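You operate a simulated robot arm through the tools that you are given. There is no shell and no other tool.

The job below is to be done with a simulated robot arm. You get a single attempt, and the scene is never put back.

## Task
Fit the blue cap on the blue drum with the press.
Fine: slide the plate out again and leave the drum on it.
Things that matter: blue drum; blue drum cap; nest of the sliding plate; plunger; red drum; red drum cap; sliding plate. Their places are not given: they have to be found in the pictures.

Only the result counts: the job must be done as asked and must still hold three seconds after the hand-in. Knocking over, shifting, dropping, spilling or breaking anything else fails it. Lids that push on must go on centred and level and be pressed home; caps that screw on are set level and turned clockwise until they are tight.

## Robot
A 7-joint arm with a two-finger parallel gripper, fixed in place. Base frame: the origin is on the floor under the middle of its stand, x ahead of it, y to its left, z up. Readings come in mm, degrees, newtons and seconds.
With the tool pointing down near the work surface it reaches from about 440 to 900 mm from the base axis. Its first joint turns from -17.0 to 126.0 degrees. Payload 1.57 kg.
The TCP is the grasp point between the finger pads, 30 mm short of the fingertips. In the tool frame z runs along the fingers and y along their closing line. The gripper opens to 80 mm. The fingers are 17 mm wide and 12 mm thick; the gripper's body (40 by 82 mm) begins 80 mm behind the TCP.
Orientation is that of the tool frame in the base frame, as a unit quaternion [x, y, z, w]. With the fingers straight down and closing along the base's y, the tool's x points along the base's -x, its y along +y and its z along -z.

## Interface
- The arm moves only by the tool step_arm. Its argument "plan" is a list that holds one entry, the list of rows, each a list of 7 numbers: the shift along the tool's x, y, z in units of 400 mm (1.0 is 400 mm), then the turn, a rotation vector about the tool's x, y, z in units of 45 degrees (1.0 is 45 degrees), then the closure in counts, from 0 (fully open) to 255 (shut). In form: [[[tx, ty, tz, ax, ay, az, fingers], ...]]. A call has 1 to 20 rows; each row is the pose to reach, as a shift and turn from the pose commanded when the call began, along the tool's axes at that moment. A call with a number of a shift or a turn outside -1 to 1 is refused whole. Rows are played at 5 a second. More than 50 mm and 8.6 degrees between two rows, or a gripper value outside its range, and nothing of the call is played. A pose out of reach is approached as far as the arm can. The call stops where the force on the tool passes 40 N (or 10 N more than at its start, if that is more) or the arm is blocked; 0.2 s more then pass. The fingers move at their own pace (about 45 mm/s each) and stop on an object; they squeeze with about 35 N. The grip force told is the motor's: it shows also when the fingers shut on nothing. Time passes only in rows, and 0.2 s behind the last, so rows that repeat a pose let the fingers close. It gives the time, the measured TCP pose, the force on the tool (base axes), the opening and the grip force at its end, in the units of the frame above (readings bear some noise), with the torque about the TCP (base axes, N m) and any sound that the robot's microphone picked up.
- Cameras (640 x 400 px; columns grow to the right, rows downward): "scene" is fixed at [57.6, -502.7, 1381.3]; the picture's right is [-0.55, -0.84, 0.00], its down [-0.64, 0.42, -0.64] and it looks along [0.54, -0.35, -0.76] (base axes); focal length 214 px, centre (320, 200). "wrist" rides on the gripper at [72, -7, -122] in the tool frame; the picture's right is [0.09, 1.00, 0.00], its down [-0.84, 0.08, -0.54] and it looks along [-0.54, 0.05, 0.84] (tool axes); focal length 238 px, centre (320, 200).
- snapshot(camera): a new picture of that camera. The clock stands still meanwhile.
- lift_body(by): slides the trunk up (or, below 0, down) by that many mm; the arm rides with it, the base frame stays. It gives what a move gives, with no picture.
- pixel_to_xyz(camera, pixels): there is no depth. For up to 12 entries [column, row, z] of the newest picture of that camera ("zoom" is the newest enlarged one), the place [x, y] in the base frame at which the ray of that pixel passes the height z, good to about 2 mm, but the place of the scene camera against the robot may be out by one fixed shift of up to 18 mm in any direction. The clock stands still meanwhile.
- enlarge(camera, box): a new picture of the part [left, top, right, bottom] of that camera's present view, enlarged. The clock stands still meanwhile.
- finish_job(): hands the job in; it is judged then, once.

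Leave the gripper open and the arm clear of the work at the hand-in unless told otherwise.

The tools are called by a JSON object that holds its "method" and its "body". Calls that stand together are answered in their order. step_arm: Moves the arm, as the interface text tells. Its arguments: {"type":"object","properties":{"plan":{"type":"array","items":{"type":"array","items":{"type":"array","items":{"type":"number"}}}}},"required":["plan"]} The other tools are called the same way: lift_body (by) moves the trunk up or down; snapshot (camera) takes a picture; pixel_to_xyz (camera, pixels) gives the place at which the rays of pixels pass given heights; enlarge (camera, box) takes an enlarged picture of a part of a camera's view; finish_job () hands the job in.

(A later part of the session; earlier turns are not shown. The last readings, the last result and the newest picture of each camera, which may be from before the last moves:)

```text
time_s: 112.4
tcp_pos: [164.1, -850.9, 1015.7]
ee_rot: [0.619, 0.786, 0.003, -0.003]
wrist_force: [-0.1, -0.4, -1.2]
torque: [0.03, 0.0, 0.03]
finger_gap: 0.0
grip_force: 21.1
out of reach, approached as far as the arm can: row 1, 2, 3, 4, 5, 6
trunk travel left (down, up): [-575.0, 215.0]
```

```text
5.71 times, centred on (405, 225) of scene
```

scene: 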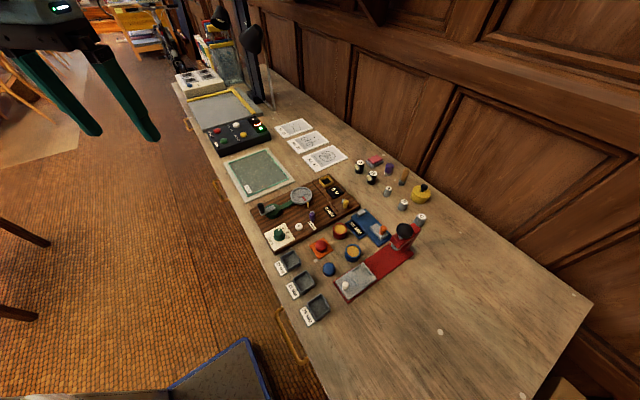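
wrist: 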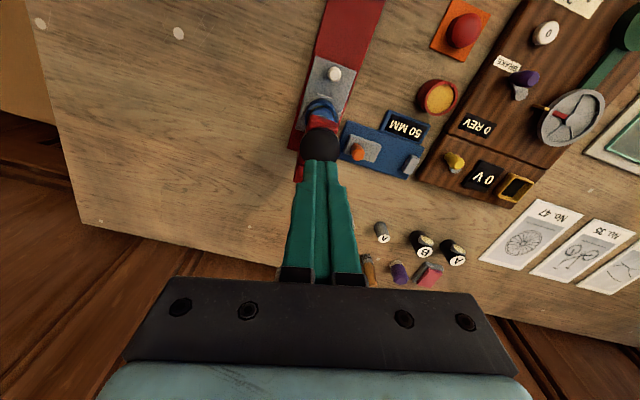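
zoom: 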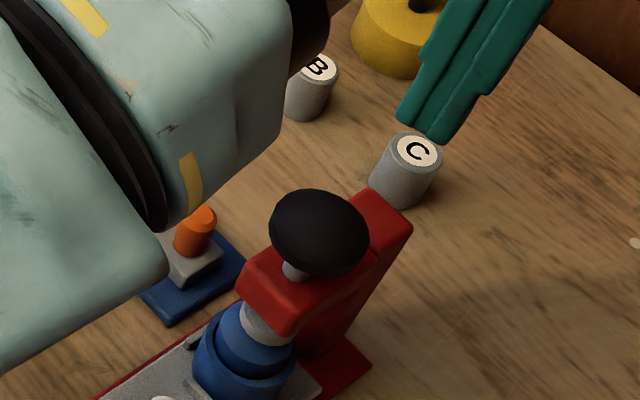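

The arm slid outward to y≈-851 instead of going down, so its posture is awkward. I'll rise and retract towards the base to reset the posture, then approach the knob again from the front.

{"method": "step_arm", "body": {"plan": [[[0, 0, -0.06, 0, 0, 0, 255], [0.05, 0, -0.12, 0, 0, 0, 255], [0.15, 0, -0.16, 0, 0, 0, 255], [0.25, 0, -0.18, 0, 0, 0, 255], [0.35, 0, -0.18, 0, 0, 0, 255], [0.45, 0, -0.18, 0, 0, 0, 255], [0.55, 0, -0.18, 0, 0, 0, 255], [0.65, 0, -0.18, 0, 0, 0, 255], [0.65, 0, -0.18, 0, 0, 0, 255]]]}}

{"method": "snapshot", "body": {"camera": "scene"}}

```text
time_s: 114.4
tcp_pos: [86.2, -801.3, 1127.0]
ee_rot: [0.619, 0.785, 0.003, -0.002]
wrist_force: [0.3, 0.4, -0.5]
torque: [-0.04, 0.0, 0.02]
finger_gap: 0.0
grip_force: 21.9
out of reach, approached as far as the arm can: row 1, 2, 3, 4, 5, 6, 7, 8, 9
trunk travel left (down, up): [-575.0, 215.0]
```

```text
taken
```

scene: 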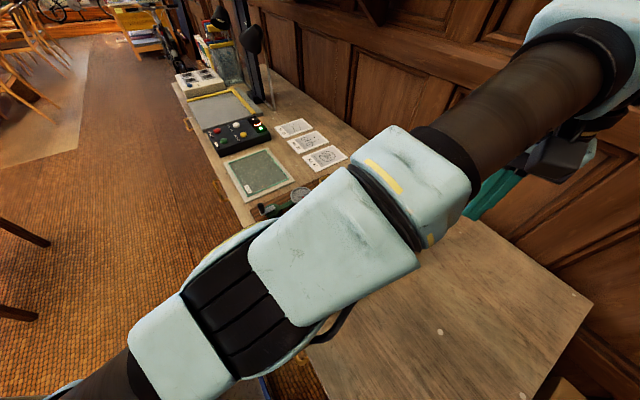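

The arm looks almost stretched out. I'll test small moves from here to find a direction that frees it, starting with a hold followed by a small inward move.

{"method": "step_arm", "body": {"plan": [[[0, 0, 0, 0, 0, 0, 255], [0, 0, 0, 0, 0, 0, 255]]]}}

{"method": "step_arm", "body": {"plan": [[[0.02, 0, 0, 0, 0, 0, 255], [0.05, 0, 0, 0, 0, 0, 255], [0.05, 0, 0, 0, 0, 0, 255]]]}}

```text
time_s: 115.0
tcp_pos: [87.3, -801.3, 1127.2]
ee_rot: [0.619, 0.786, 0.003, -0.002]
wrist_force: [0.5, -0.4, 0.0]
torque: [0.0, -0.03, 0.0]
finger_gap: 0.0
grip_force: 21.7
trunk travel left (down, up): [-575.0, 215.0]
```

```text
time_s: 115.8
tcp_pos: [74.2, -789.5, 1127.1]
ee_rot: [0.627, 0.779, 0.018, -0.004]
wrist_force: [0.7, -0.3, -0.5]
torque: [0.01, 0.05, -0.01]
finger_gap: 0.0
grip_force: 21.6
out of reach, approached as far as the arm can: row 1, 2
trunk travel left (down, up): [-575.0, 215.0]
```

It does free up slowly. I'll move inward in small steps with repeated rows so the arm can follow.

{"method": "step_arm", "body": {"plan": [[[0, 0, 0, 0, 0, 0, 255], [0, 0, 0, 0, 0, 0, 255], [0.02, 0, 0, 0, 0, 0, 255], [0.04, 0, 0, 0, 0, 0, 255], [0.06, 0, 0, 0, 0, 0, 255], [0.08, 0, 0, 0, 0, 0, 255], [0.1, 0, 0, 0, 0, 0, 255], [0.12, 0, 0, 0, 0, 0, 255], [0.14, 0, 0, 0, 0, 0, 255], [0.16, 0, 0, 0, 0, 0, 255], [0.16, 0, 0, 0, 0, 0, 255], [0.16, 0, 0, 0, 0, 0, 255]]]}}

{"method": "snapshot", "body": {"camera": "scene"}}

```text
time_s: 118.4
tcp_pos: [72.1, -711.3, 1129.8]
ee_rot: [0.619, 0.785, 0.003, -0.003]
wrist_force: [0.3, 0.4, 0.0]
torque: [-0.01, 0.01, -0.04]
finger_gap: 0.1
grip_force: 21.4
trunk travel left (down, up): [-575.0, 215.0]
```

```text
taken
```

scene: 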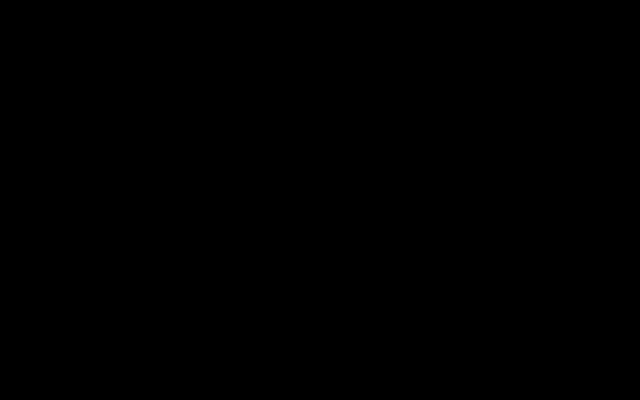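

The arm is free again at (72,-711,1130); the scene camera is just covered by the arm. I'll lower to z≈1010 at about (140,-700) and then extend towards the knob.

{"method": "step_arm", "body": {"plan": [[[0, 0.02, 0.03, 0, 0, 0, 255], [-0.002, 0.045, 0.07, 0, 0, 0, 255], [-0.004, 0.07, 0.11, 0, 0, 0, 255], [-0.006, 0.1, 0.15, 0, 0, 0, 255], [-0.008, 0.13, 0.19, 0, 0, 0, 255], [-0.01, 0.15, 0.23, 0, 0, 0, 255], [-0.0127, 0.172, 0.27, 0, 0, 0, 255], [-0.0127, 0.172, 0.3, 0, 0, 0, 255], [-0.0127, 0.172, 0.3, 0, 0, 0, 255]]]}}

{"method": "snapshot", "body": {"camera": "wrist"}}

{"method": "snapshot", "body": {"camera": "scene"}}

```text
time_s: 120.4
tcp_pos: [140.7, -695.9, 1009.9]
ee_rot: [0.618, 0.786, 0.003, -0.002]
wrist_force: [-0.4, 0.1, 0.3]
torque: [0.0, 0.02, 0.01]
finger_gap: 0.1
grip_force: 21.6
trunk travel left (down, up): [-575.0, 215.0]
```

```text
taken
```

wrist: 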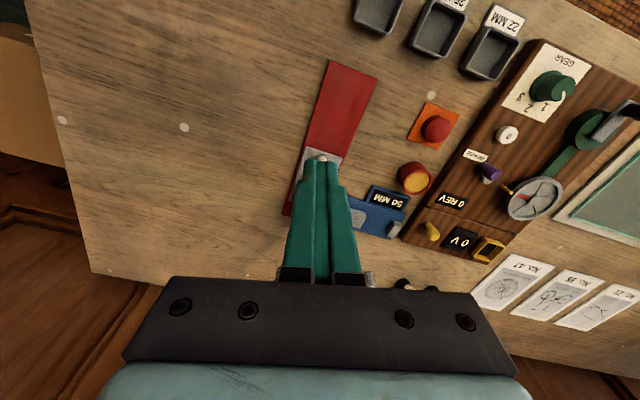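

```text
taken
```

scene: 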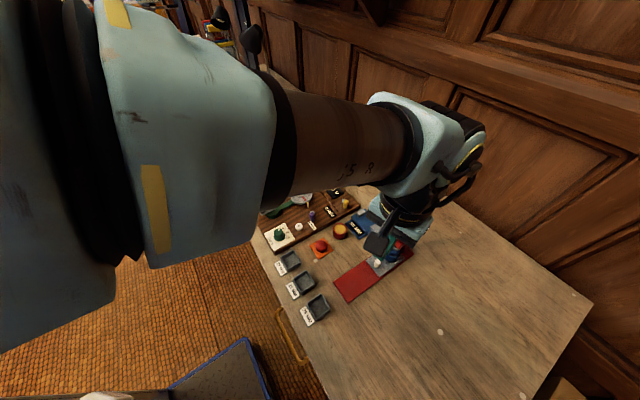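

Good posture now, no reach warnings. I'll extend slowly towards the knob axis at z≈1010, with fingertips about 30 mm above the knob.

{"method": "step_arm", "body": {"plan": [[[-0.04, -0.001, 0, 0, 0, 0, 255], [-0.08, -0.002, 0, 0, 0, 0, 255], [-0.12, -0.003, 0, 0, 0, 0, 255], [-0.16, -0.004, 0, 0, 0, 0, 255], [-0.2, -0.005, 0, 0, 0, 0, 255], [-0.24, -0.006, 0, 0, 0, 0, 255], [-0.27, -0.007, 0, 0, 0, 0, 255], [-0.297, -0.007, 0, 0, 0, 0, 255], [-0.297, -0.007, 0, 0, 0, 0, 255]]]}}

{"method": "snapshot", "body": {"camera": "wrist"}}

{"method": "enlarge", "body": {"camera": "scene", "box": [360, 180, 460, 280]}}

```text
time_s: 122.4
tcp_pos: [165.2, -813.8, 1007.6]
ee_rot: [0.619, 0.786, 0.004, -0.002]
wrist_force: [-1.1, -0.2, 0.3]
torque: [0.0, 0.03, 0.0]
finger_gap: 0.0
grip_force: 21.2
trunk travel left (down, up): [-575.0, 215.0]
```

```text
taken
```

wrist: 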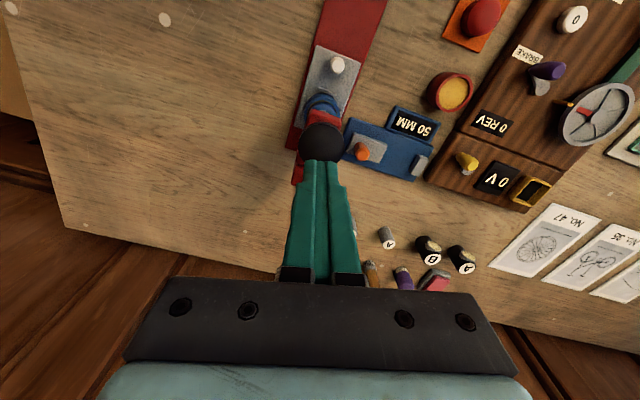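

```text
4.00 times, centred on (410, 230) of scene
```

zoom: 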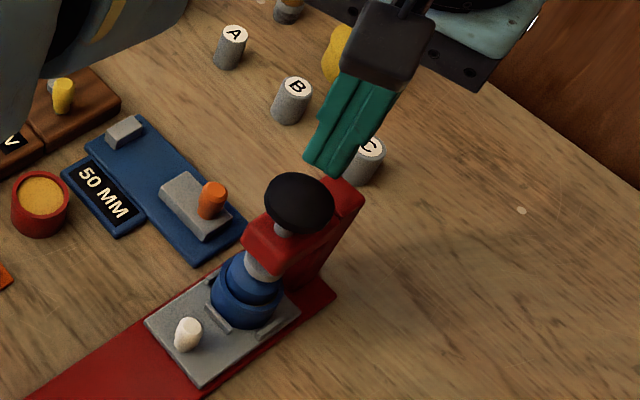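

I'm over the knob. I'll zoom in to check how the fingertips line up with the knob's centre.

{"method": "enlarge", "body": {"camera": "wrist", "box": [280, 90, 370, 180]}}

```text
4.44 times, centred on (325, 135) of wrist
```

zoom: 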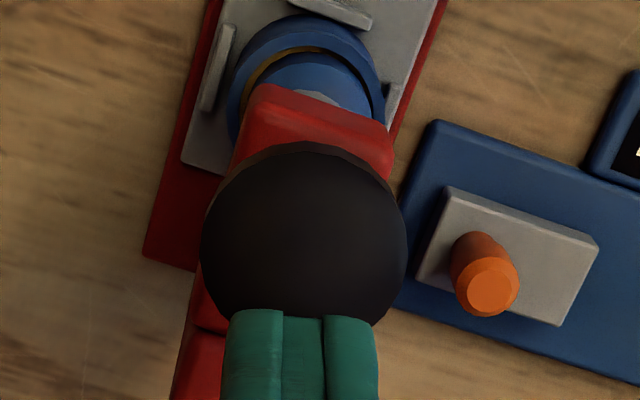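

The press point would be about 5 mm too far in -y from the knob's centre. I'll shift 5 mm along tool +x and descend in small rows until contact.

{"method": "step_arm", "body": {"plan": [[[0.0125, 0.0015, 0, 0, 0, 0, 255], [0.0125, 0.0015, 0.01, 0, 0, 0, 255], [0.0125, 0.0015, 0.02, 0, 0, 0, 255], [0.0125, 0.0015, 0.03, 0, 0, 0, 255], [0.0125, 0.0015, 0.04, 0, 0, 0, 255], [0.0125, 0.0015, 0.045, 0, 0, 0, 255], [0.0125, 0.0015, 0.05, 0, 0, 0, 255], [0.0125, 0.0015, 0.05, 0, 0, 0, 255]]]}}

{"method": "enlarge", "body": {"camera": "wrist", "box": [280, 100, 370, 190]}}

{"method": "enlarge", "body": {"camera": "scene", "box": [370, 190, 430, 250]}}

```text
time_s: 124.2
tcp_pos: [163.7, -810.8, 990.3]
ee_rot: [0.619, 0.785, 0.003, -0.002]
wrist_force: [0.0, -0.5, 0.4]
torque: [0.01, -0.01, 0.02]
finger_gap: 0.0
grip_force: 21.6
trunk travel left (down, up): [-575.0, 215.0]
```

```text
4.44 times, centred on (325, 145) of wrist
```

zoom: 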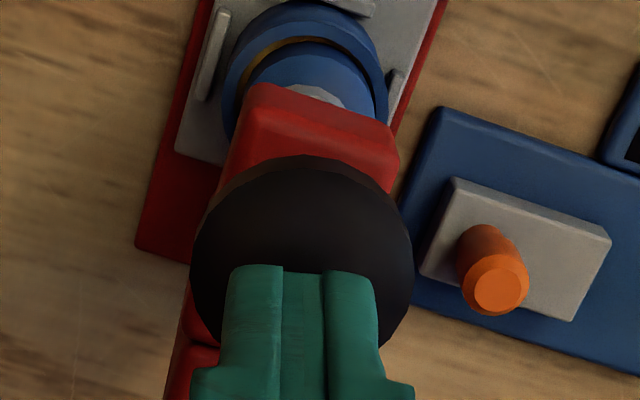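

```text
6.67 times, centred on (400, 220) of scene
```

zoom: 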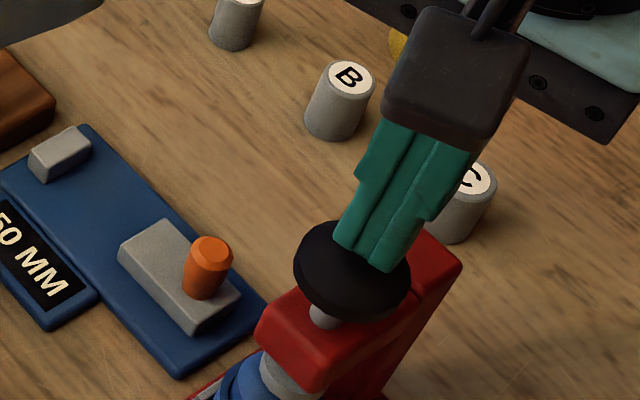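

Fingertips at z≈960 with no contact yet. In the scene view they're slightly towards -y of the knob's centre. I'll shift 4 mm more along tool +x and keep descending to find contact.

{"method": "step_arm", "body": {"plan": [[[0.01, 0.003, 0, 0, 0, 0, 255], [0.01, 0.003, 0.005, 0, 0, 0, 255], [0.01, 0.003, 0.01, 0, 0, 0, 255], [0.01, 0.003, 0.015, 0, 0, 0, 255], [0.01, 0.003, 0.02, 0, 0, 0, 255], [0.01, 0.003, 0.025, 0, 0, 0, 255], [0.01, 0.003, 0.03, 0, 0, 0, 255], [0.01, 0.003, 0.03, 0, 0, 0, 255]]]}}

{"method": "enlarge", "body": {"camera": "scene", "box": [370, 190, 430, 250]}}

```text
time_s: 126.0
tcp_pos: [165.4, -804.0, 975.9]
ee_rot: [0.619, 0.785, 0.002, -0.002]
wrist_force: [0.7, -1.2, 1.2]
torque: [-0.02, 0.02, -0.01]
finger_gap: 0.1
grip_force: 20.9
trunk travel left (down, up): [-575.0, 215.0]
```

```text
6.67 times, centred on (400, 220) of scene
```

zoom: 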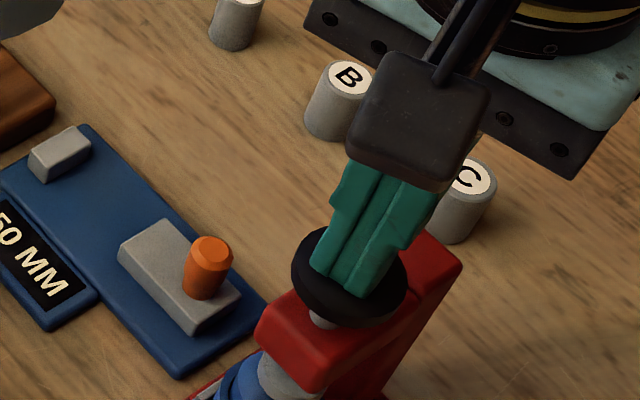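

The fingertips are now on the knob, well centred, and the knob has started to move down with light force. I'll continue pressing down in 2 mm rows.

{"method": "step_arm", "body": {"plan": [[[-0.003, 0, 0.005, 0, 0, 0, 255], [-0.003, 0, 0.01, 0, 0, 0, 255], [-0.003, 0, 0.015, 0, 0, 0, 255], [-0.003, 0, 0.02, 0, 0, 0, 255], [-0.003, 0, 0.025, 0, 0, 0, 255], [-0.003, 0, 0.03, 0, 0, 0, 255], [-0.003, 0, 0.03, 0, 0, 0, 255]]]}}

{"method": "enlarge", "body": {"camera": "scene", "box": [370, 200, 430, 260]}}

```text
time_s: 127.3
tcp_pos: [164.3, -804.8, 973.2]
ee_rot: [0.619, 0.785, -0.001, 0.001]
wrist_force: [-0.4, 9.0, 18.9]
torque: [0.45, 0.02, 0.01]
finger_gap: 0.4
grip_force: 21.5
trunk travel left (down, up): [-575.0, 215.0]
heard: snap
stopped in row 6: the force on the tool passed its limit at 43 N (the readings are from after the stop); the commanded pose is now the measured one
```

```text
6.67 times, centred on (400, 230) of scene
```

zoom: 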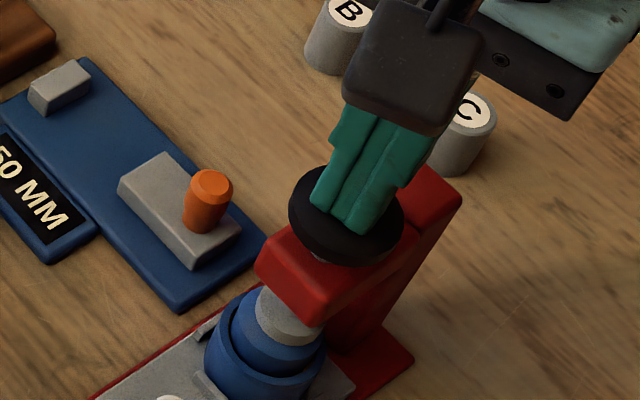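

I heard a snap, so the cap has gone home at about 43 N. I'll apply one more brief firm press to confirm nothing moves further.

{"method": "step_arm", "body": {"plan": [[[0, 0, 0.0025, 0, 0, 0, 255], [0, 0, 0.005, 0, 0, 0, 255], [0, 0, 0.0075, 0, 0, 0, 255], [0, 0, 0.01, 0, 0, 0, 255]]]}}

```text
time_s: 128.0
tcp_pos: [165.3, -806.7, 973.6]
ee_rot: [0.619, 0.785, -0.003, 0.003]
wrist_force: [0.3, 7.4, 16.2]
torque: [0.31, 0.09, 0.02]
finger_gap: 0.0
grip_force: 21.4
trunk travel left (down, up): [-575.0, 215.0]
stopped in row 3: the force on the tool passed its limit at 42 N (the readings are from after the stop); the commanded pose is now the measured one
```

Solid, with no further movement at 42 N. Now I'll release by rising straight up and check the plunger and cap.

{"method": "step_arm", "body": {"plan": [[[0, 0, -0.01, 0, 0, 0, 255], [0, 0, -0.03, 0, 0, 0, 255], [0, 0, -0.06, 0, 0, 0, 255], [0, 0, -0.1, 0, 0, 0, 255], [0, 0, -0.1, 0, 0, 0, 255]]]}}

{"method": "enlarge", "body": {"camera": "scene", "box": [370, 205, 430, 265]}}

```text
time_s: 129.2
tcp_pos: [165.4, -806.9, 1009.9]
ee_rot: [0.619, 0.785, -0.002, 0.002]
wrist_force: [-0.6, 0.0, 0.0]
torque: [0.0, 0.02, 0.0]
finger_gap: 0.1
grip_force: 21.2
trunk travel left (down, up): [-575.0, 215.0]
```

```text
6.67 times, centred on (400, 235) of scene
```

zoom: 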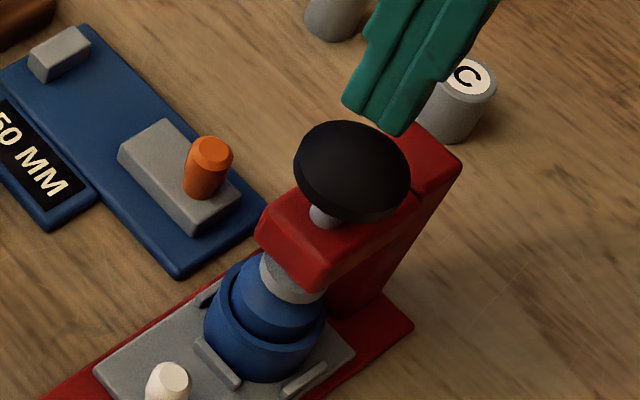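

The plunger has sprung back up, and the cap now sits down in the drum with no yellow gap visible. I'll retract from the knob towards +y, then lower the trunk by 100 mm for working at plate height.

{"method": "step_arm", "body": {"plan": [[[0.05, 0, -0.01, 0, 0, 0, 255], [0.1, 0.01, -0.01, 0, 0, 0.05, 255], [0.15, 0.02, -0.01, 0, 0, 0.1, 255], [0.2, 0.035, -0.01, 0, 0, 0.15, 255], [0.25, 0.05, -0.01, 0, 0, 0.2, 255], [0.3, 0.065, -0.01, 0, 0, 0.25, 255], [0.35, 0.08, -0.01, 0, 0, 0.298, 200], [0.4, 0.09, -0.01, 0, 0, 0.298, 150], [0.4, 0.09, -0.01, 0, 0, 0.298, 124]]]}}

{"method": "lift_body", "body": {"by": -100}}

{"method": "snapshot", "body": {"camera": "wrist"}}

{"method": "enlarge", "body": {"camera": "scene", "box": [360, 205, 430, 275]}}

```text
time_s: 131.2
tcp_pos: [166.1, -641.7, 1013.2]
ee_rot: [0.706, 0.708, -0.001, 0.001]
wrist_force: [0.2, 0.7, 0.3]
torque: [0.0, -0.02, -0.01]
finger_gap: 41.0
grip_force: 0.0
trunk travel left (down, up): [-575.0, 215.0]
```

```text
time_s: 132.6
tcp_pos: [164.2, -642.7, 913.1]
ee_rot: [0.706, 0.708, -0.001, 0.002]
wrist_force: [-0.3, -1.2, -0.3]
torque: [0.0, 0.03, 0.02]
finger_gap: 41.2
grip_force: 0.1
trunk travel left (down, up): [-475.0, 315.0]
```

```text
taken
```

wrist: 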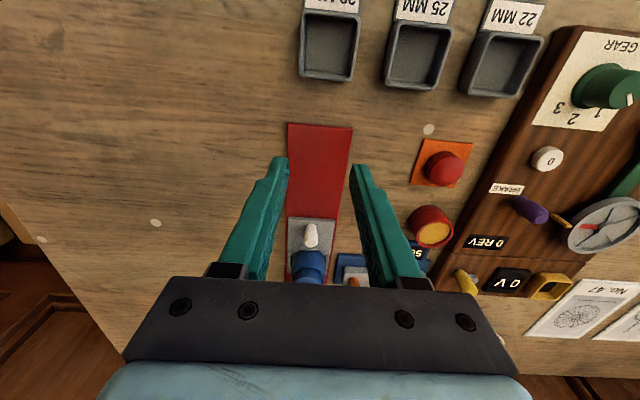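

```text
5.71 times, centred on (395, 240) of scene
```

zoom: 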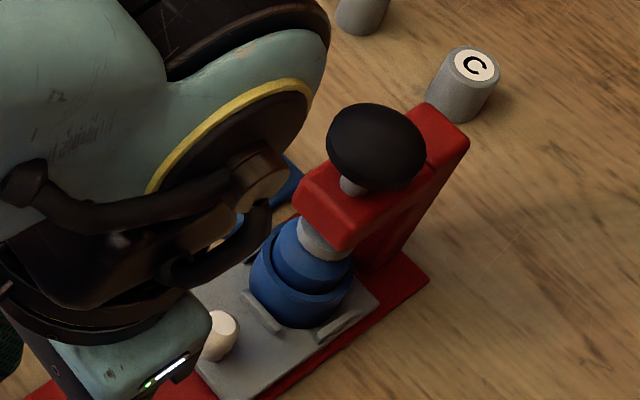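

Now I'll tilt the tool 20°, so the fingers point towards -y while the body leans back. That lets me grip the handle without the gripper body touching the press head.

{"method": "step_arm", "body": {"plan": [[[0, 0, 0, 0, -0.111, 0, 124], [0, 0, 0, 0, -0.222, 0, 124], [0, 0, 0, 0, -0.333, 0, 124], [0, 0, 0, 0, -0.444, 0, 124], [0, 0, 0, 0, -0.444, 0, 124]]]}}

{"method": "step_arm", "body": {"plan": [[[-0.04, 0.001, 0.024, 0, 0, 0, 124], [-0.08, 0.002, 0.048, 0, 0, 0, 124], [-0.12, 0.0025, 0.071, 0, 0, 0, 124], [-0.16, 0.0025, 0.095, 0, 0, 0, 124], [-0.2, 0.0025, 0.119, 0, 0, 0, 124], [-0.232, 0.0025, 0.1377, 0, 0, 0, 124], [-0.232, 0.0025, 0.1377, 0, 0, 0, 124]]]}}

{"method": "snapshot", "body": {"camera": "wrist"}}

{"method": "enlarge", "body": {"camera": "scene", "box": [360, 205, 430, 275]}}

```text
time_s: 133.8
tcp_pos: [165.2, -643.9, 912.9]
ee_rot: [0.695, 0.697, -0.124, 0.125]
wrist_force: [-0.4, 0.4, 0.5]
torque: [0.04, -0.04, 0.03]
finger_gap: 41.2
grip_force: 0.1
trunk travel left (down, up): [-475.0, 315.0]
```

```text
time_s: 135.4
tcp_pos: [165.9, -747.6, 893.1]
ee_rot: [0.695, 0.697, -0.124, 0.124]
wrist_force: [-0.5, 0.0, -0.5]
torque: [-0.01, 0.01, 0.03]
finger_gap: 41.1
grip_force: 0.1
trunk travel left (down, up): [-475.0, 315.0]
```

```text
taken
```

wrist: 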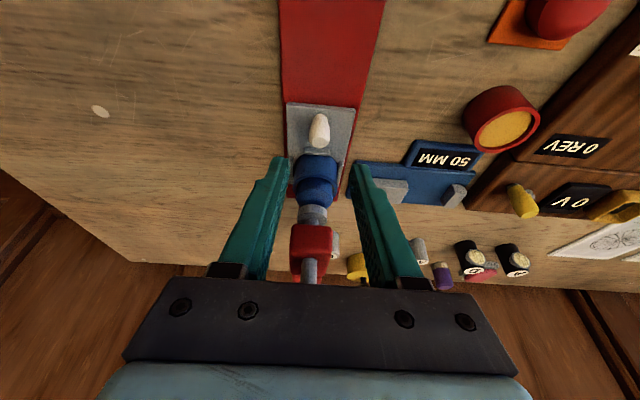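

```text
5.71 times, centred on (395, 240) of scene
```

zoom: 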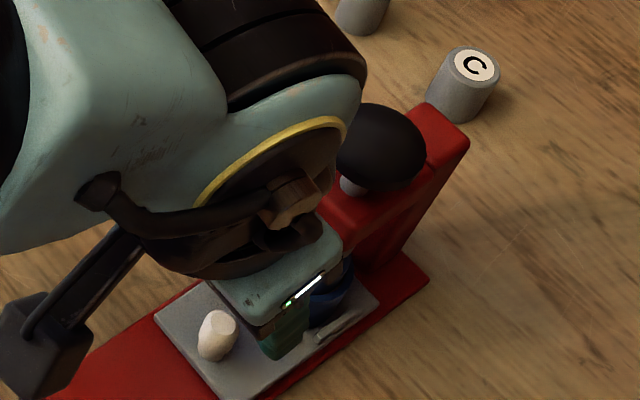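

I have a good view of the capped drum under the plunger and the handle at about (319,130). I'll zoom in to check the cap and confirm the handle position.

{"method": "enlarge", "body": {"camera": "wrist", "box": [270, 90, 370, 220]}}

{"method": "pixel_to_xyz", "body": {"camera": "zoom", "pixels": [[318, 164, 833], [318, 164, 830]]}}

```text
3.08 times, centred on (320, 155) of wrist
```

zoom: 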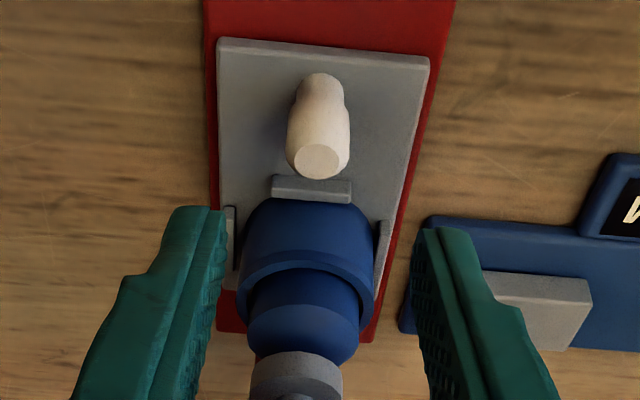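

```text
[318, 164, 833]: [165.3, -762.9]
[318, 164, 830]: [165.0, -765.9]
```

The handle's axis is near y≈-760.5. I'll shift 4 mm further in -y and descend 46 mm, so the pads straddle the handle.

{"method": "step_arm", "body": {"plan": [[[-0.008, -0.0018, 0.004, 0, 0, 0, 124], [0, -0.0018, 0.027, 0, 0, 0, 124], [0.009, -0.0018, 0.054, 0, 0, 0, 124], [0.018, -0.0018, 0.081, 0, 0, 0, 124], [0.025, -0.0018, 0.1, 0, 0, 0, 124], [0.03, -0.0018, 0.1115, 0, 0, 0, 124], [0.03, -0.0018, 0.1115, 0, 0, 0, 124]]]}}

{"method": "enlarge", "body": {"camera": "wrist", "box": [260, 110, 380, 250]}}

```text
time_s: 137.0
tcp_pos: [166.3, -754.4, 849.0]
ee_rot: [0.696, 0.697, -0.124, 0.124]
wrist_force: [-0.6, -0.3, -0.2]
torque: [0.0, -0.01, 0.01]
finger_gap: 41.2
grip_force: 0.0
trunk travel left (down, up): [-475.0, 315.0]
```

```text
2.86 times, centred on (320, 180) of wrist
```

zoom: 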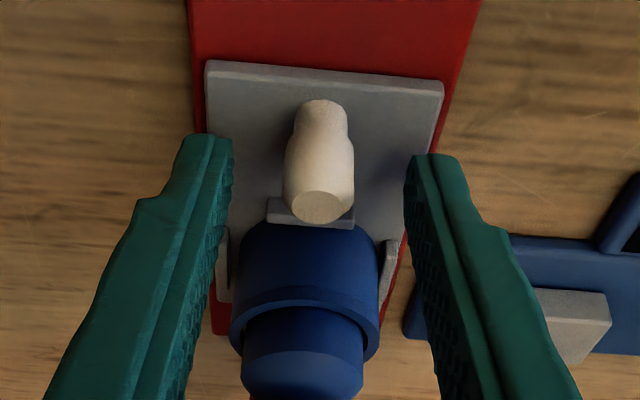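

The handle stands between the fingertips with no contact. I'll close on it.

{"method": "step_arm", "body": {"plan": [[[0, 0, 0, 0, 0, 0, 170], [0, 0, 0, 0, 0, 0, 210], [0, 0, 0, 0, 0, 0, 230], [0, 0, 0, 0, 0, 0, 230], [0, 0, 0, 0, 0, 0, 230]]]}}

{"method": "enlarge", "body": {"camera": "wrist", "box": [260, 110, 380, 250]}}

```text
time_s: 138.2
tcp_pos: [164.1, -754.3, 849.3]
ee_rot: [0.696, 0.696, -0.124, 0.124]
wrist_force: [-4.3, 0.1, -1.0]
torque: [-0.07, 0.08, 0.03]
finger_gap: 15.7
grip_force: 31.1
trunk travel left (down, up): [-475.0, 315.0]
```

```text
2.86 times, centred on (320, 180) of wrist
```

zoom: 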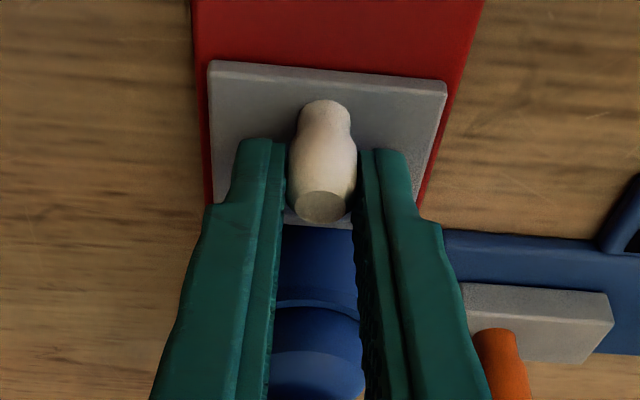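

The handle is gripped (15.7 mm). Now I'll pull the plate out towards +y, slowly, 20 mm first.

{"method": "step_arm", "body": {"plan": [[[0.0094, 0, -0.00345, 0, 0, 0, 230], [0.0188, 0, -0.0069, 0, 0, 0, 230], [0.0281, 0, -0.01035, 0, 0, 0, 230], [0.0375, 0, -0.0138, 0, 0, 0, 230], [0.0469, 0, -0.01725, 0, 0, 0, 230], [0.0469, 0, -0.01725, 0, 0, 0, 230]]]}}

{"method": "enlarge", "body": {"camera": "wrist", "box": [250, 100, 390, 280]}}

```text
time_s: 139.6
tcp_pos: [164.7, -734.6, 848.8]
ee_rot: [0.696, 0.696, -0.124, 0.124]
wrist_force: [-11.8, -1.3, 12.1]
torque: [0.2, 0.21, 0.0]
finger_gap: 15.5
grip_force: 31.1
trunk travel left (down, up): [-475.0, 315.0]
```

```text
2.22 times, centred on (320, 190) of wrist
```

zoom: 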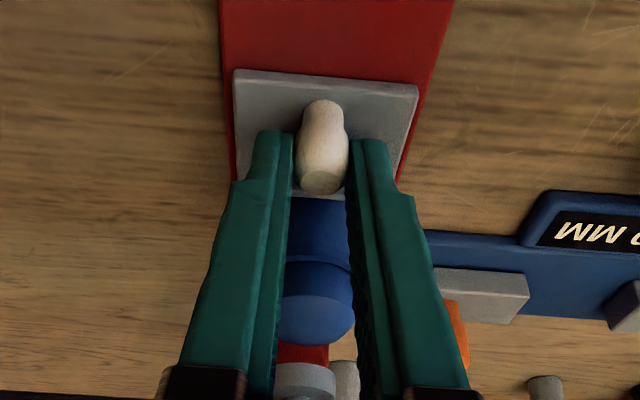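

The plate follows. There are about 12 N side and upward forces, so I'll correct -1 mm in x and +0.8 mm in z and pull another 40 mm.

{"method": "step_arm", "body": {"plan": [[[-0.0007, -0.0025, -0.0019, 0, 0, 0, 230], [0.011, -0.0025, -0.0062, 0, 0, 0, 230], [0.0228, -0.0025, -0.0105, 0, 0, 0, 230], [0.0345, -0.0025, -0.0148, 0, 0, 0, 230], [0.0462, -0.0025, -0.0191, 0, 0, 0, 230], [0.058, -0.0025, -0.0234, 0, 0, 0, 230], [0.0697, -0.0025, -0.0278, 0, 0, 0, 230], [0.0814, -0.0025, -0.0321, 0, 0, 0, 230], [0.0931, -0.0025, -0.0364, 0, 0, 0, 230], [0.0931, -0.0025, -0.0364, 0, 0, 0, 230]]]}}

{"method": "enlarge", "body": {"camera": "wrist", "box": [250, 100, 390, 280]}}

```text
time_s: 141.8
tcp_pos: [164.6, -694.4, 848.8]
ee_rot: [0.695, 0.697, -0.123, 0.124]
wrist_force: [3.3, 0.6, -4.0]
torque: [-0.2, -0.03, 0.02]
finger_gap: 15.6
grip_force: 31.0
trunk travel left (down, up): [-475.0, 315.0]
```

```text
2.22 times, centred on (320, 190) of wrist
```

zoom: 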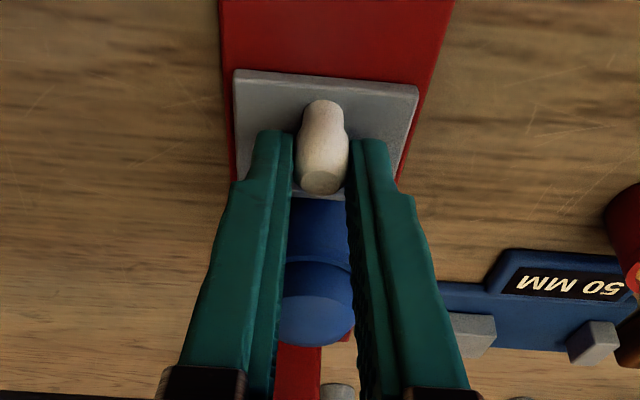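

Good: 60 mm pulled with small forces. About 45 mm remain, so I'll pull another 36 mm.

{"method": "step_arm", "body": {"plan": [[[0.0117, 0, -0.0043, 0, 0, 0, 230], [0.0235, 0, -0.0086, 0, 0, 0, 230], [0.0352, 0, -0.0129, 0, 0, 0, 230], [0.0469, 0, -0.0173, 0, 0, 0, 230], [0.0586, 0, -0.0216, 0, 0, 0, 230], [0.0704, 0, -0.0259, 0, 0, 0, 230], [0.0844, 0, -0.031, 0, 0, 0, 230], [0.0844, 0, -0.031, 0, 0, 0, 230]]]}}

{"method": "snapshot", "body": {"camera": "wrist"}}

{"method": "enlarge", "body": {"camera": "scene", "box": [330, 210, 430, 300]}}

```text
time_s: 143.6
tcp_pos: [165.7, -657.6, 848.8]
ee_rot: [0.696, 0.696, -0.125, 0.125]
wrist_force: [9.5, 0.1, 5.0]
torque: [0.78, -0.16, 0.03]
finger_gap: 15.6
grip_force: 31.3
trunk travel left (down, up): [-475.0, 315.0]
```

```text
taken
```

wrist: 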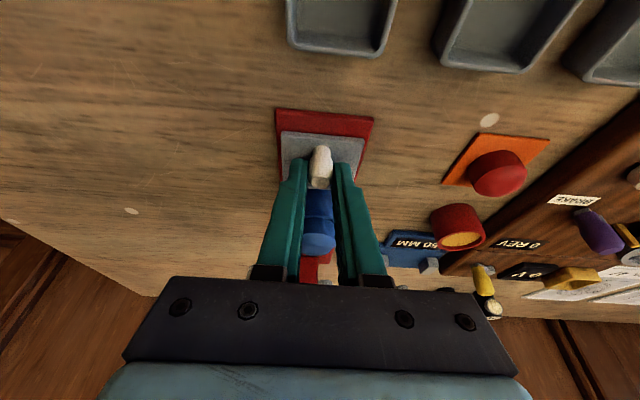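

```text
4.44 times, centred on (380, 255) of scene
```

zoom: 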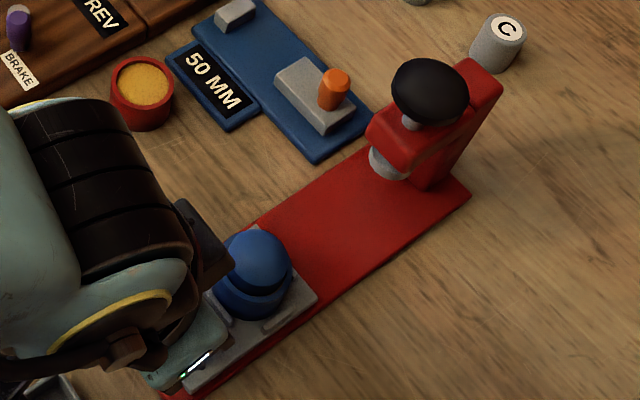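

The plate is nearly out; its front edge is about 10 mm from the base's edge (it was about 4 mm originally). I'll pull the last bit in 1.5 mm rows until it meets its stop.

{"method": "step_arm", "body": {"plan": [[[0.0035, 0.0005, -0.0013, 0, 0, 0, 230], [0.007, 0.001, -0.0026, 0, 0, 0, 230], [0.0105, 0.001, -0.0039, 0, 0, 0, 230], [0.014, 0.001, -0.0052, 0, 0, 0, 230], [0.0175, 0.001, -0.0065, 0, 0, 0, 230], [0.0175, 0.001, -0.0065, 0, 0, 0, 230]]]}}

{"method": "enlarge", "body": {"camera": "wrist", "box": [250, 90, 390, 270]}}

```text
time_s: 145.0
tcp_pos: [165.6, -647.8, 848.5]
ee_rot: [0.696, 0.697, -0.123, 0.124]
wrist_force: [9.7, 0.5, -2.8]
torque: [-0.66, -0.17, 0.03]
finger_gap: 15.7
grip_force: 31.1
trunk travel left (down, up): [-475.0, 315.0]
```

```text
2.22 times, centred on (320, 180) of wrist
```

zoom: 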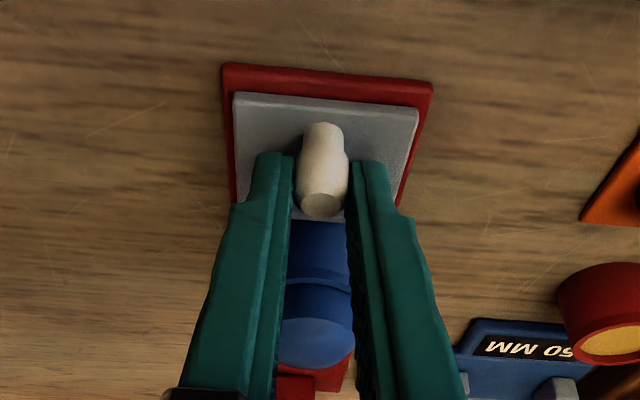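

Still free. I'll continue a few millimetres more until there is resistance.

{"method": "step_arm", "body": {"plan": [[[0.0035, 0.001, -0.0013, 0, 0, 0, 230], [0.007, 0.0015, -0.0026, 0, 0, 0, 230], [0.0105, 0.0015, -0.0039, 0, 0, 0, 230], [0.014, 0.0015, -0.0052, 0, 0, 0, 230], [0.014, 0.0015, -0.0052, 0, 0, 0, 230]]]}}

{"method": "enlarge", "body": {"camera": "wrist", "box": [250, 90, 390, 270]}}

```text
time_s: 146.2
tcp_pos: [165.3, -645.1, 849.6]
ee_rot: [0.696, 0.696, -0.124, 0.125]
wrist_force: [0.2, -25.7, -2.5]
torque: [-0.48, -0.04, 0.0]
finger_gap: 15.8
grip_force: 31.1
trunk travel left (down, up): [-475.0, 315.0]
```

```text
2.22 times, centred on (320, 180) of wrist
```

zoom: 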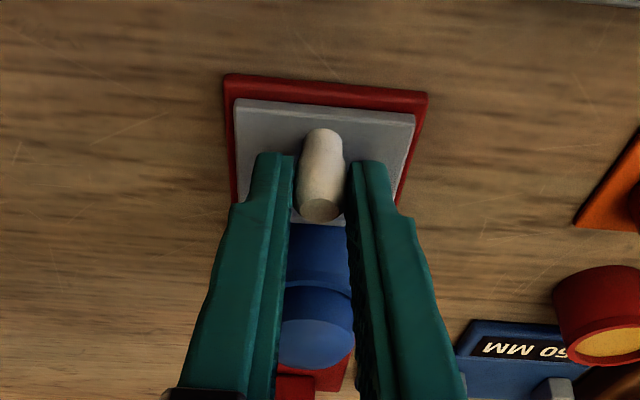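

The plate has reached its outer stop (26 N). I'll relax the pull by 3 mm, open the fingers, and then rise clear vertically.

{"method": "step_arm", "body": {"plan": [[[-0.007, 0, 0.0026, 0, 0, 0, 230], [-0.007, 0, 0.0026, 0, 0, 0, 200], [-0.007, 0, 0.0026, 0, 0, 0, 160], [-0.007, 0, 0.0026, 0, 0, 0, 124], [-0.007, 0, 0.0026, 0, 0, 0, 124]]]}}

{"method": "enlarge", "body": {"camera": "wrist", "box": [250, 90, 390, 270]}}

```text
time_s: 147.4
tcp_pos: [166.2, -646.8, 850.8]
ee_rot: [0.695, 0.697, -0.124, 0.124]
wrist_force: [-1.2, -0.5, -0.5]
torque: [-0.01, -0.01, 0.01]
finger_gap: 41.1
grip_force: 0.0
trunk travel left (down, up): [-475.0, 315.0]
```

```text
2.22 times, centred on (320, 180) of wrist
```

zoom: 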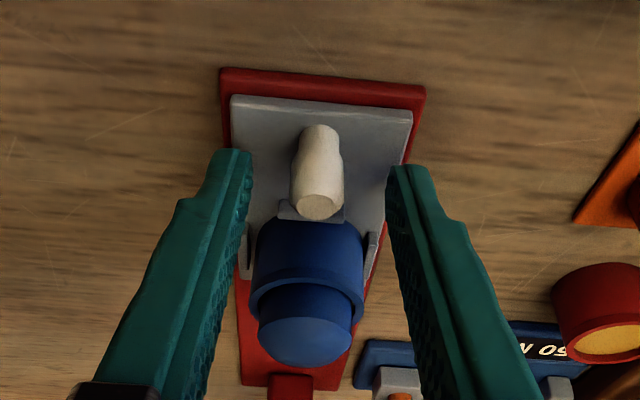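

Everything stands free. I'll rise straight up 90 mm, then undo the tilt.

{"method": "step_arm", "body": {"plan": [[[-0.0129, 0, -0.0352, 0, 0, 0, 124], [-0.0257, 0, -0.0703, 0, 0, 0, 124], [-0.0385, 0, -0.1055, 0, 0, 0, 124], [-0.0513, 0, -0.1407, 0, 0, 0, 124], [-0.0641, 0, -0.1758, 0, 0, 0, 124], [-0.077, 0, -0.211, 0, 0, 0, 124], [-0.077, 0, -0.211, 0, 0, 0, 124]]]}}

{"method": "step_arm", "body": {"plan": [[[0, 0, 0, 0, 0.111, 0, 80], [0, 0, 0, 0, 0.222, 0, 40], [0, 0, 0, 0, 0.333, 0, 0], [0, 0, 0, 0, 0.444, 0, 0], [0, 0, 0, 0, 0.444, 0, 0]]]}}

{"method": "snapshot", "body": {"camera": "wrist"}}

{"method": "enlarge", "body": {"camera": "wrist", "box": [270, 110, 370, 230]}}

{"method": "enlarge", "body": {"camera": "scene", "box": [335, 235, 395, 295]}}

```text
time_s: 149.0
tcp_pos: [166.5, -646.7, 938.4]
ee_rot: [0.696, 0.696, -0.124, 0.124]
wrist_force: [0.4, -0.6, 0.3]
torque: [0.03, 0.0, -0.05]
finger_gap: 41.0
grip_force: 0.0
trunk travel left (down, up): [-475.0, 315.0]
```

```text
time_s: 150.2
tcp_pos: [165.5, -647.4, 937.2]
ee_rot: [0.706, 0.708, -0.001, 0.002]
wrist_force: [1.3, -0.1, -1.3]
torque: [0.02, 0.03, 0.0]
finger_gap: 80.0
grip_force: 0.0
trunk travel left (down, up): [-475.0, 315.0]
```

```text
taken
```

wrist: 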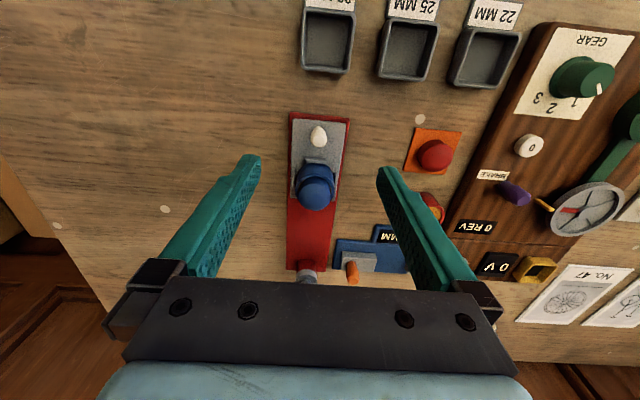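

```text
3.33 times, centred on (320, 170) of wrist
```

zoom: 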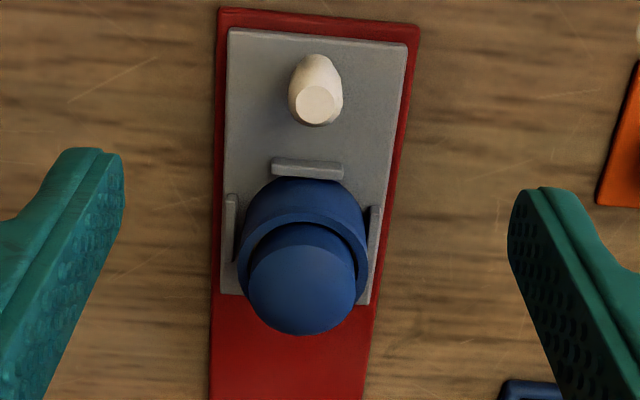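

```text
6.67 times, centred on (365, 265) of scene
```

zoom: 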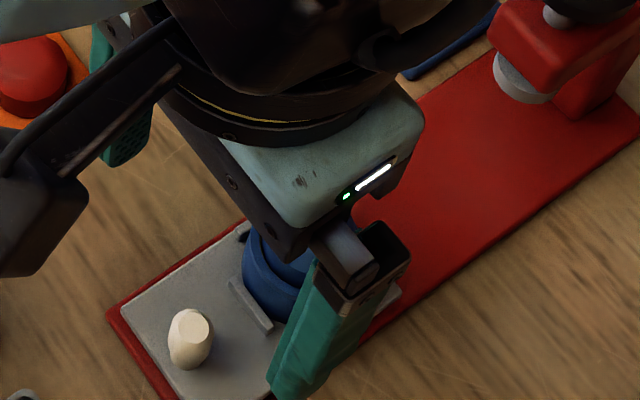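

The plate is out with the capped drum on it. I'll move the arm back so both cameras can inspect the cap.

{"method": "step_arm", "body": {"plan": [[[0.05, -0.006, -0.025, 0, 0, 0, 0], [0.1, -0.0125, -0.05, 0, 0, 0, 0], [0.15, -0.019, -0.075, 0, 0, 0, 0], [0.2, -0.025, -0.1, 0, 0, 0, 0], [0.25, -0.031, -0.125, 0, 0, 0, 0], [0.3, -0.0375, -0.15, 0, 0, 0, 0], [0.3, -0.0375, -0.15, 0, 0, 0, 0]]]}}

{"method": "snapshot", "body": {"camera": "wrist"}}

{"method": "enlarge", "body": {"camera": "scene", "box": [335, 235, 395, 295]}}

{"method": "enlarge", "body": {"camera": "wrist", "box": [280, 170, 350, 260]}}

```text
time_s: 151.8
tcp_pos: [150.9, -525.9, 997.8]
ee_rot: [0.706, 0.708, -0.001, 0.001]
wrist_force: [0.7, 0.6, 0.0]
torque: [0.01, 0.04, 0.0]
finger_gap: 80.0
grip_force: 0.0
trunk travel left (down, up): [-475.0, 315.0]
```

```text
taken
```

wrist: 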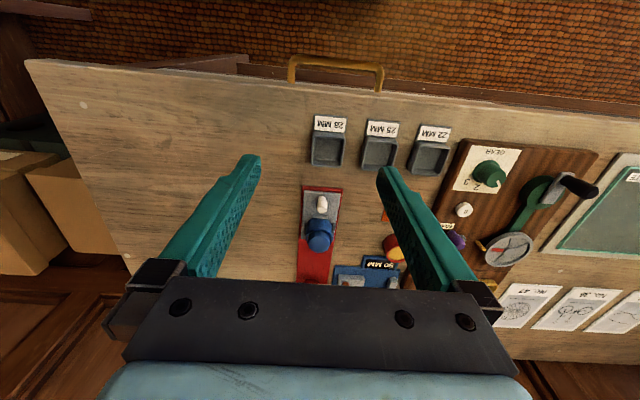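

```text
6.67 times, centred on (365, 265) of scene
```

zoom: 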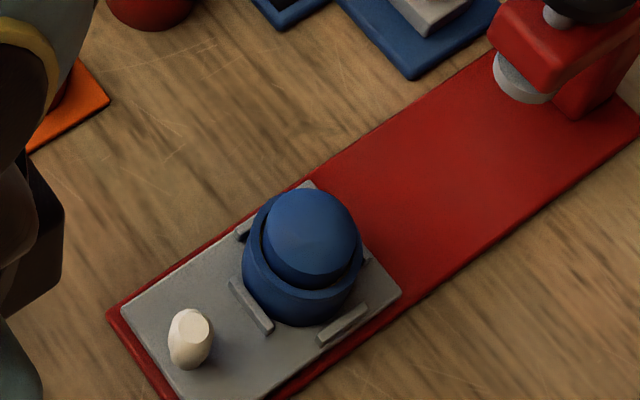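

```text
4.44 times, centred on (315, 215) of wrist
```

zoom: 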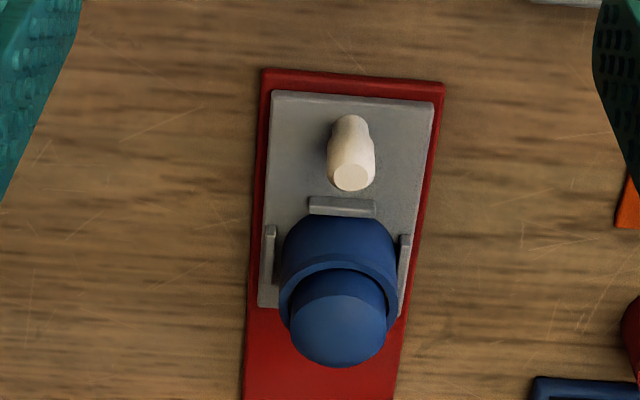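

The cap looks centred and level. I'll compare with the same scene crop taken before pressing.

{"method": "enlarge", "body": {"camera": "scene", "box": [355, 255, 390, 285]}}

{"method": "snapshot", "body": {"camera": "scene"}}

```text
13.33 times, centred on (372, 270) of scene
```

zoom: 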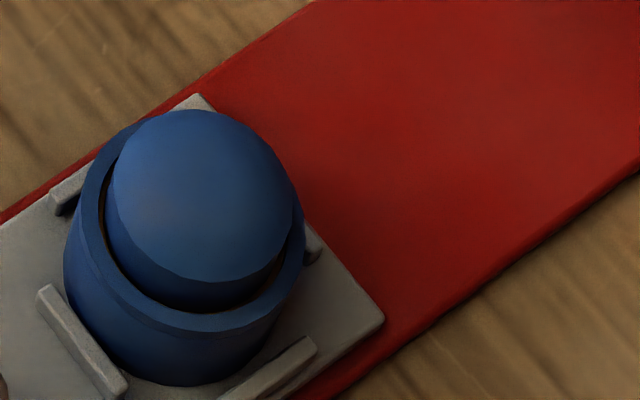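

```text
taken
```

scene: 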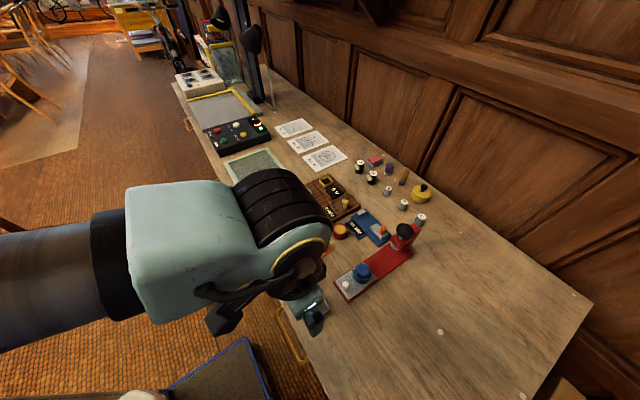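

The yellow gap has closed and nothing else has moved. For a last check of levelness I'll lower a bit and tilt the camera for a flatter side view of the drum from the +y side.

{"method": "step_arm", "body": {"plan": [[[0, 0.01, 0.05, 0, -0.111, 0, 0], [0, 0.02, 0.1, 0, -0.222, 0, 0], [0, 0.03, 0.15, 0, -0.333, 0, 0], [0, 0.0375, 0.2, 0, -0.444, 0, 0], [0, 0.0375, 0.2, 0, -0.5, 0, 0], [0, 0.0375, 0.2, 0, -0.5, 0, 0]]]}}

{"method": "snapshot", "body": {"camera": "wrist"}}

```text
time_s: 153.2
tcp_pos: [166.0, -526.4, 918.3]
ee_rot: [0.693, 0.694, -0.14, 0.14]
wrist_force: [-1.1, 0.0, -0.1]
torque: [0.01, -0.01, -0.04]
finger_gap: 79.7
grip_force: 0.0
trunk travel left (down, up): [-475.0, 315.0]
```

```text
taken
```

wrist: 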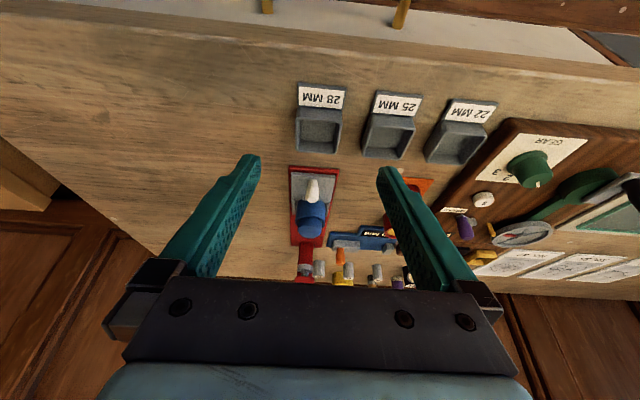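

{"method": "enlarge", "body": {"camera": "wrist", "box": [280, 165, 345, 250]}}

```text
4.71 times, centred on (312, 208) of wrist
```

zoom: 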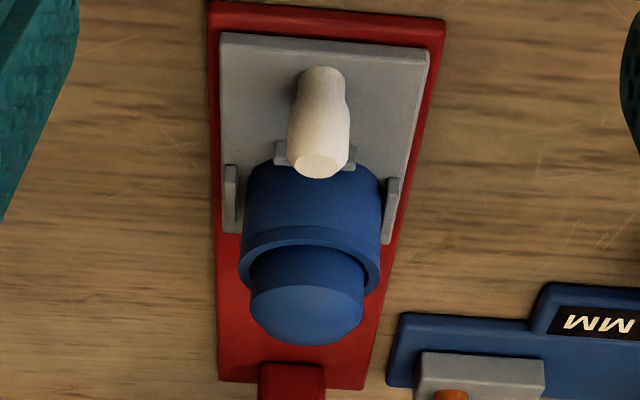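

The cap appears level. To be sure it is fully home, I want to compare its exposed height with the picture taken before pressing. I'll recreate the same side-view geometry, shifted +105 mm in y because the plate is now out.

{"method": "step_arm", "body": {"plan": [[[0, 0, -0.02, 0, 0.125, 0, 0], [0, 0, -0.04, 0, 0.25, 0, 0], [0, 0, -0.06, 0, 0.375, 0, 0], [0, 0, -0.0775, 0, 0.5, 0, 0], [0, 0, -0.0775, 0, 0.5, 0, 0]]]}}

{"method": "step_arm", "body": {"plan": [[[-0.04, -0.075, 0, 0, 0, -0.15, 0], [-0.08, -0.15, 0, 0, 0, -0.3, 0], [-0.12, -0.225, 0, 0, 0, -0.45, 0], [-0.16, -0.3, 0, 0, 0, -0.6, 0], [-0.2, -0.375, 0, 0, 0, -0.75, 0], [-0.245, -0.445, 0, 0, 0, -0.9, 0], [-0.29, -0.515, 0, 0, 0, -1.0, 0], [-0.29, -0.515, 0, 0, 0, -1.0, 0]]]}}

```text
time_s: 154.4
tcp_pos: [164.3, -514.0, 945.8]
ee_rot: [0.706, 0.708, -0.001, 0.001]
wrist_force: [-0.4, -1.1, -0.5]
torque: [0.01, -0.01, -0.02]
finger_gap: 79.9
grip_force: 0.1
trunk travel left (down, up): [-475.0, 315.0]
```

```text
time_s: 156.2
tcp_pos: [-40.4, -633.4, 945.5]
ee_rot: [0.381, 0.925, -0.001, 0.001]
wrist_force: [-0.5, -0.2, 0.3]
torque: [-0.01, -0.02, 0.02]
finger_gap: 79.8
grip_force: 0.0
trunk travel left (down, up): [-475.0, 315.0]
```

Next I'll turn another 25° and tilt as before.

{"method": "step_arm", "body": {"plan": [[[-0.004, -0.004, -0.002, 0, 0, -0.139, 0], [-0.008, -0.008, -0.004, 0, 0, -0.278, 0], [-0.012, -0.012, -0.006, 0, 0, -0.417, 0], [-0.015, -0.015, -0.0075, 0, 0, -0.556, 0], [-0.015, -0.015, -0.0075, 0, 0, -0.556, 0]]]}}

{"method": "step_arm", "body": {"plan": [[[0, 0, 0, 0, -0.15, 0, 0], [0, 0, 0, 0, -0.3, 0, 0], [0, 0, 0, 0, -0.45, 0, 0], [0, 0, 0, 0, -0.55, 0, 0], [0, 0, 0, 0, -0.55, 0, 0]]]}}

{"method": "snapshot", "body": {"camera": "wrist"}}

{"method": "enlarge", "body": {"camera": "wrist", "box": [290, 180, 350, 245]}}

```text
time_s: 157.4
tcp_pos: [-41.0, -640.5, 949.5]
ee_rot: [0.172, 0.985, -0.002, 0.0]
wrist_force: [0.0, -0.1, 0.1]
torque: [-0.01, 0.01, 0.01]
finger_gap: 80.0
grip_force: 0.1
trunk travel left (down, up): [-475.0, 315.0]
```

```text
time_s: 158.6
tcp_pos: [-39.5, -639.2, 950.0]
ee_rot: [0.168, 0.962, -0.039, 0.212]
wrist_force: [0.0, -0.6, 0.3]
torque: [0.0, 0.02, -0.02]
finger_gap: 79.9
grip_force: 0.1
trunk travel left (down, up): [-475.0, 315.0]
```

```text
taken
```

wrist: 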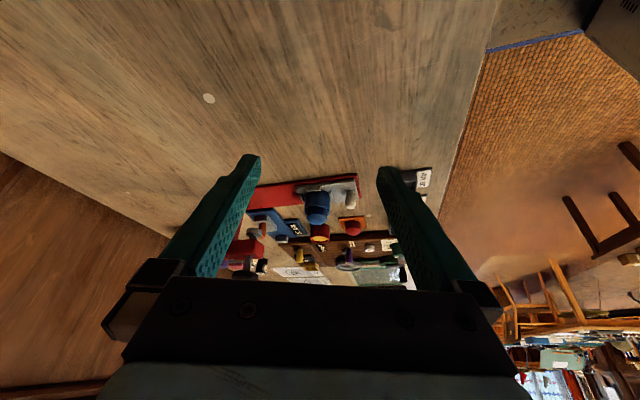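

```text
6.15 times, centred on (320, 212) of wrist
```

zoom: 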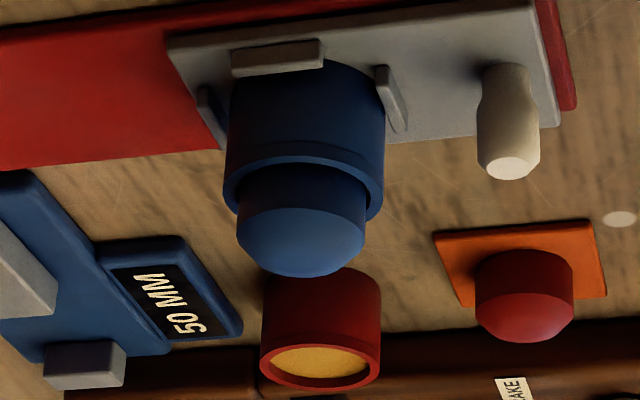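

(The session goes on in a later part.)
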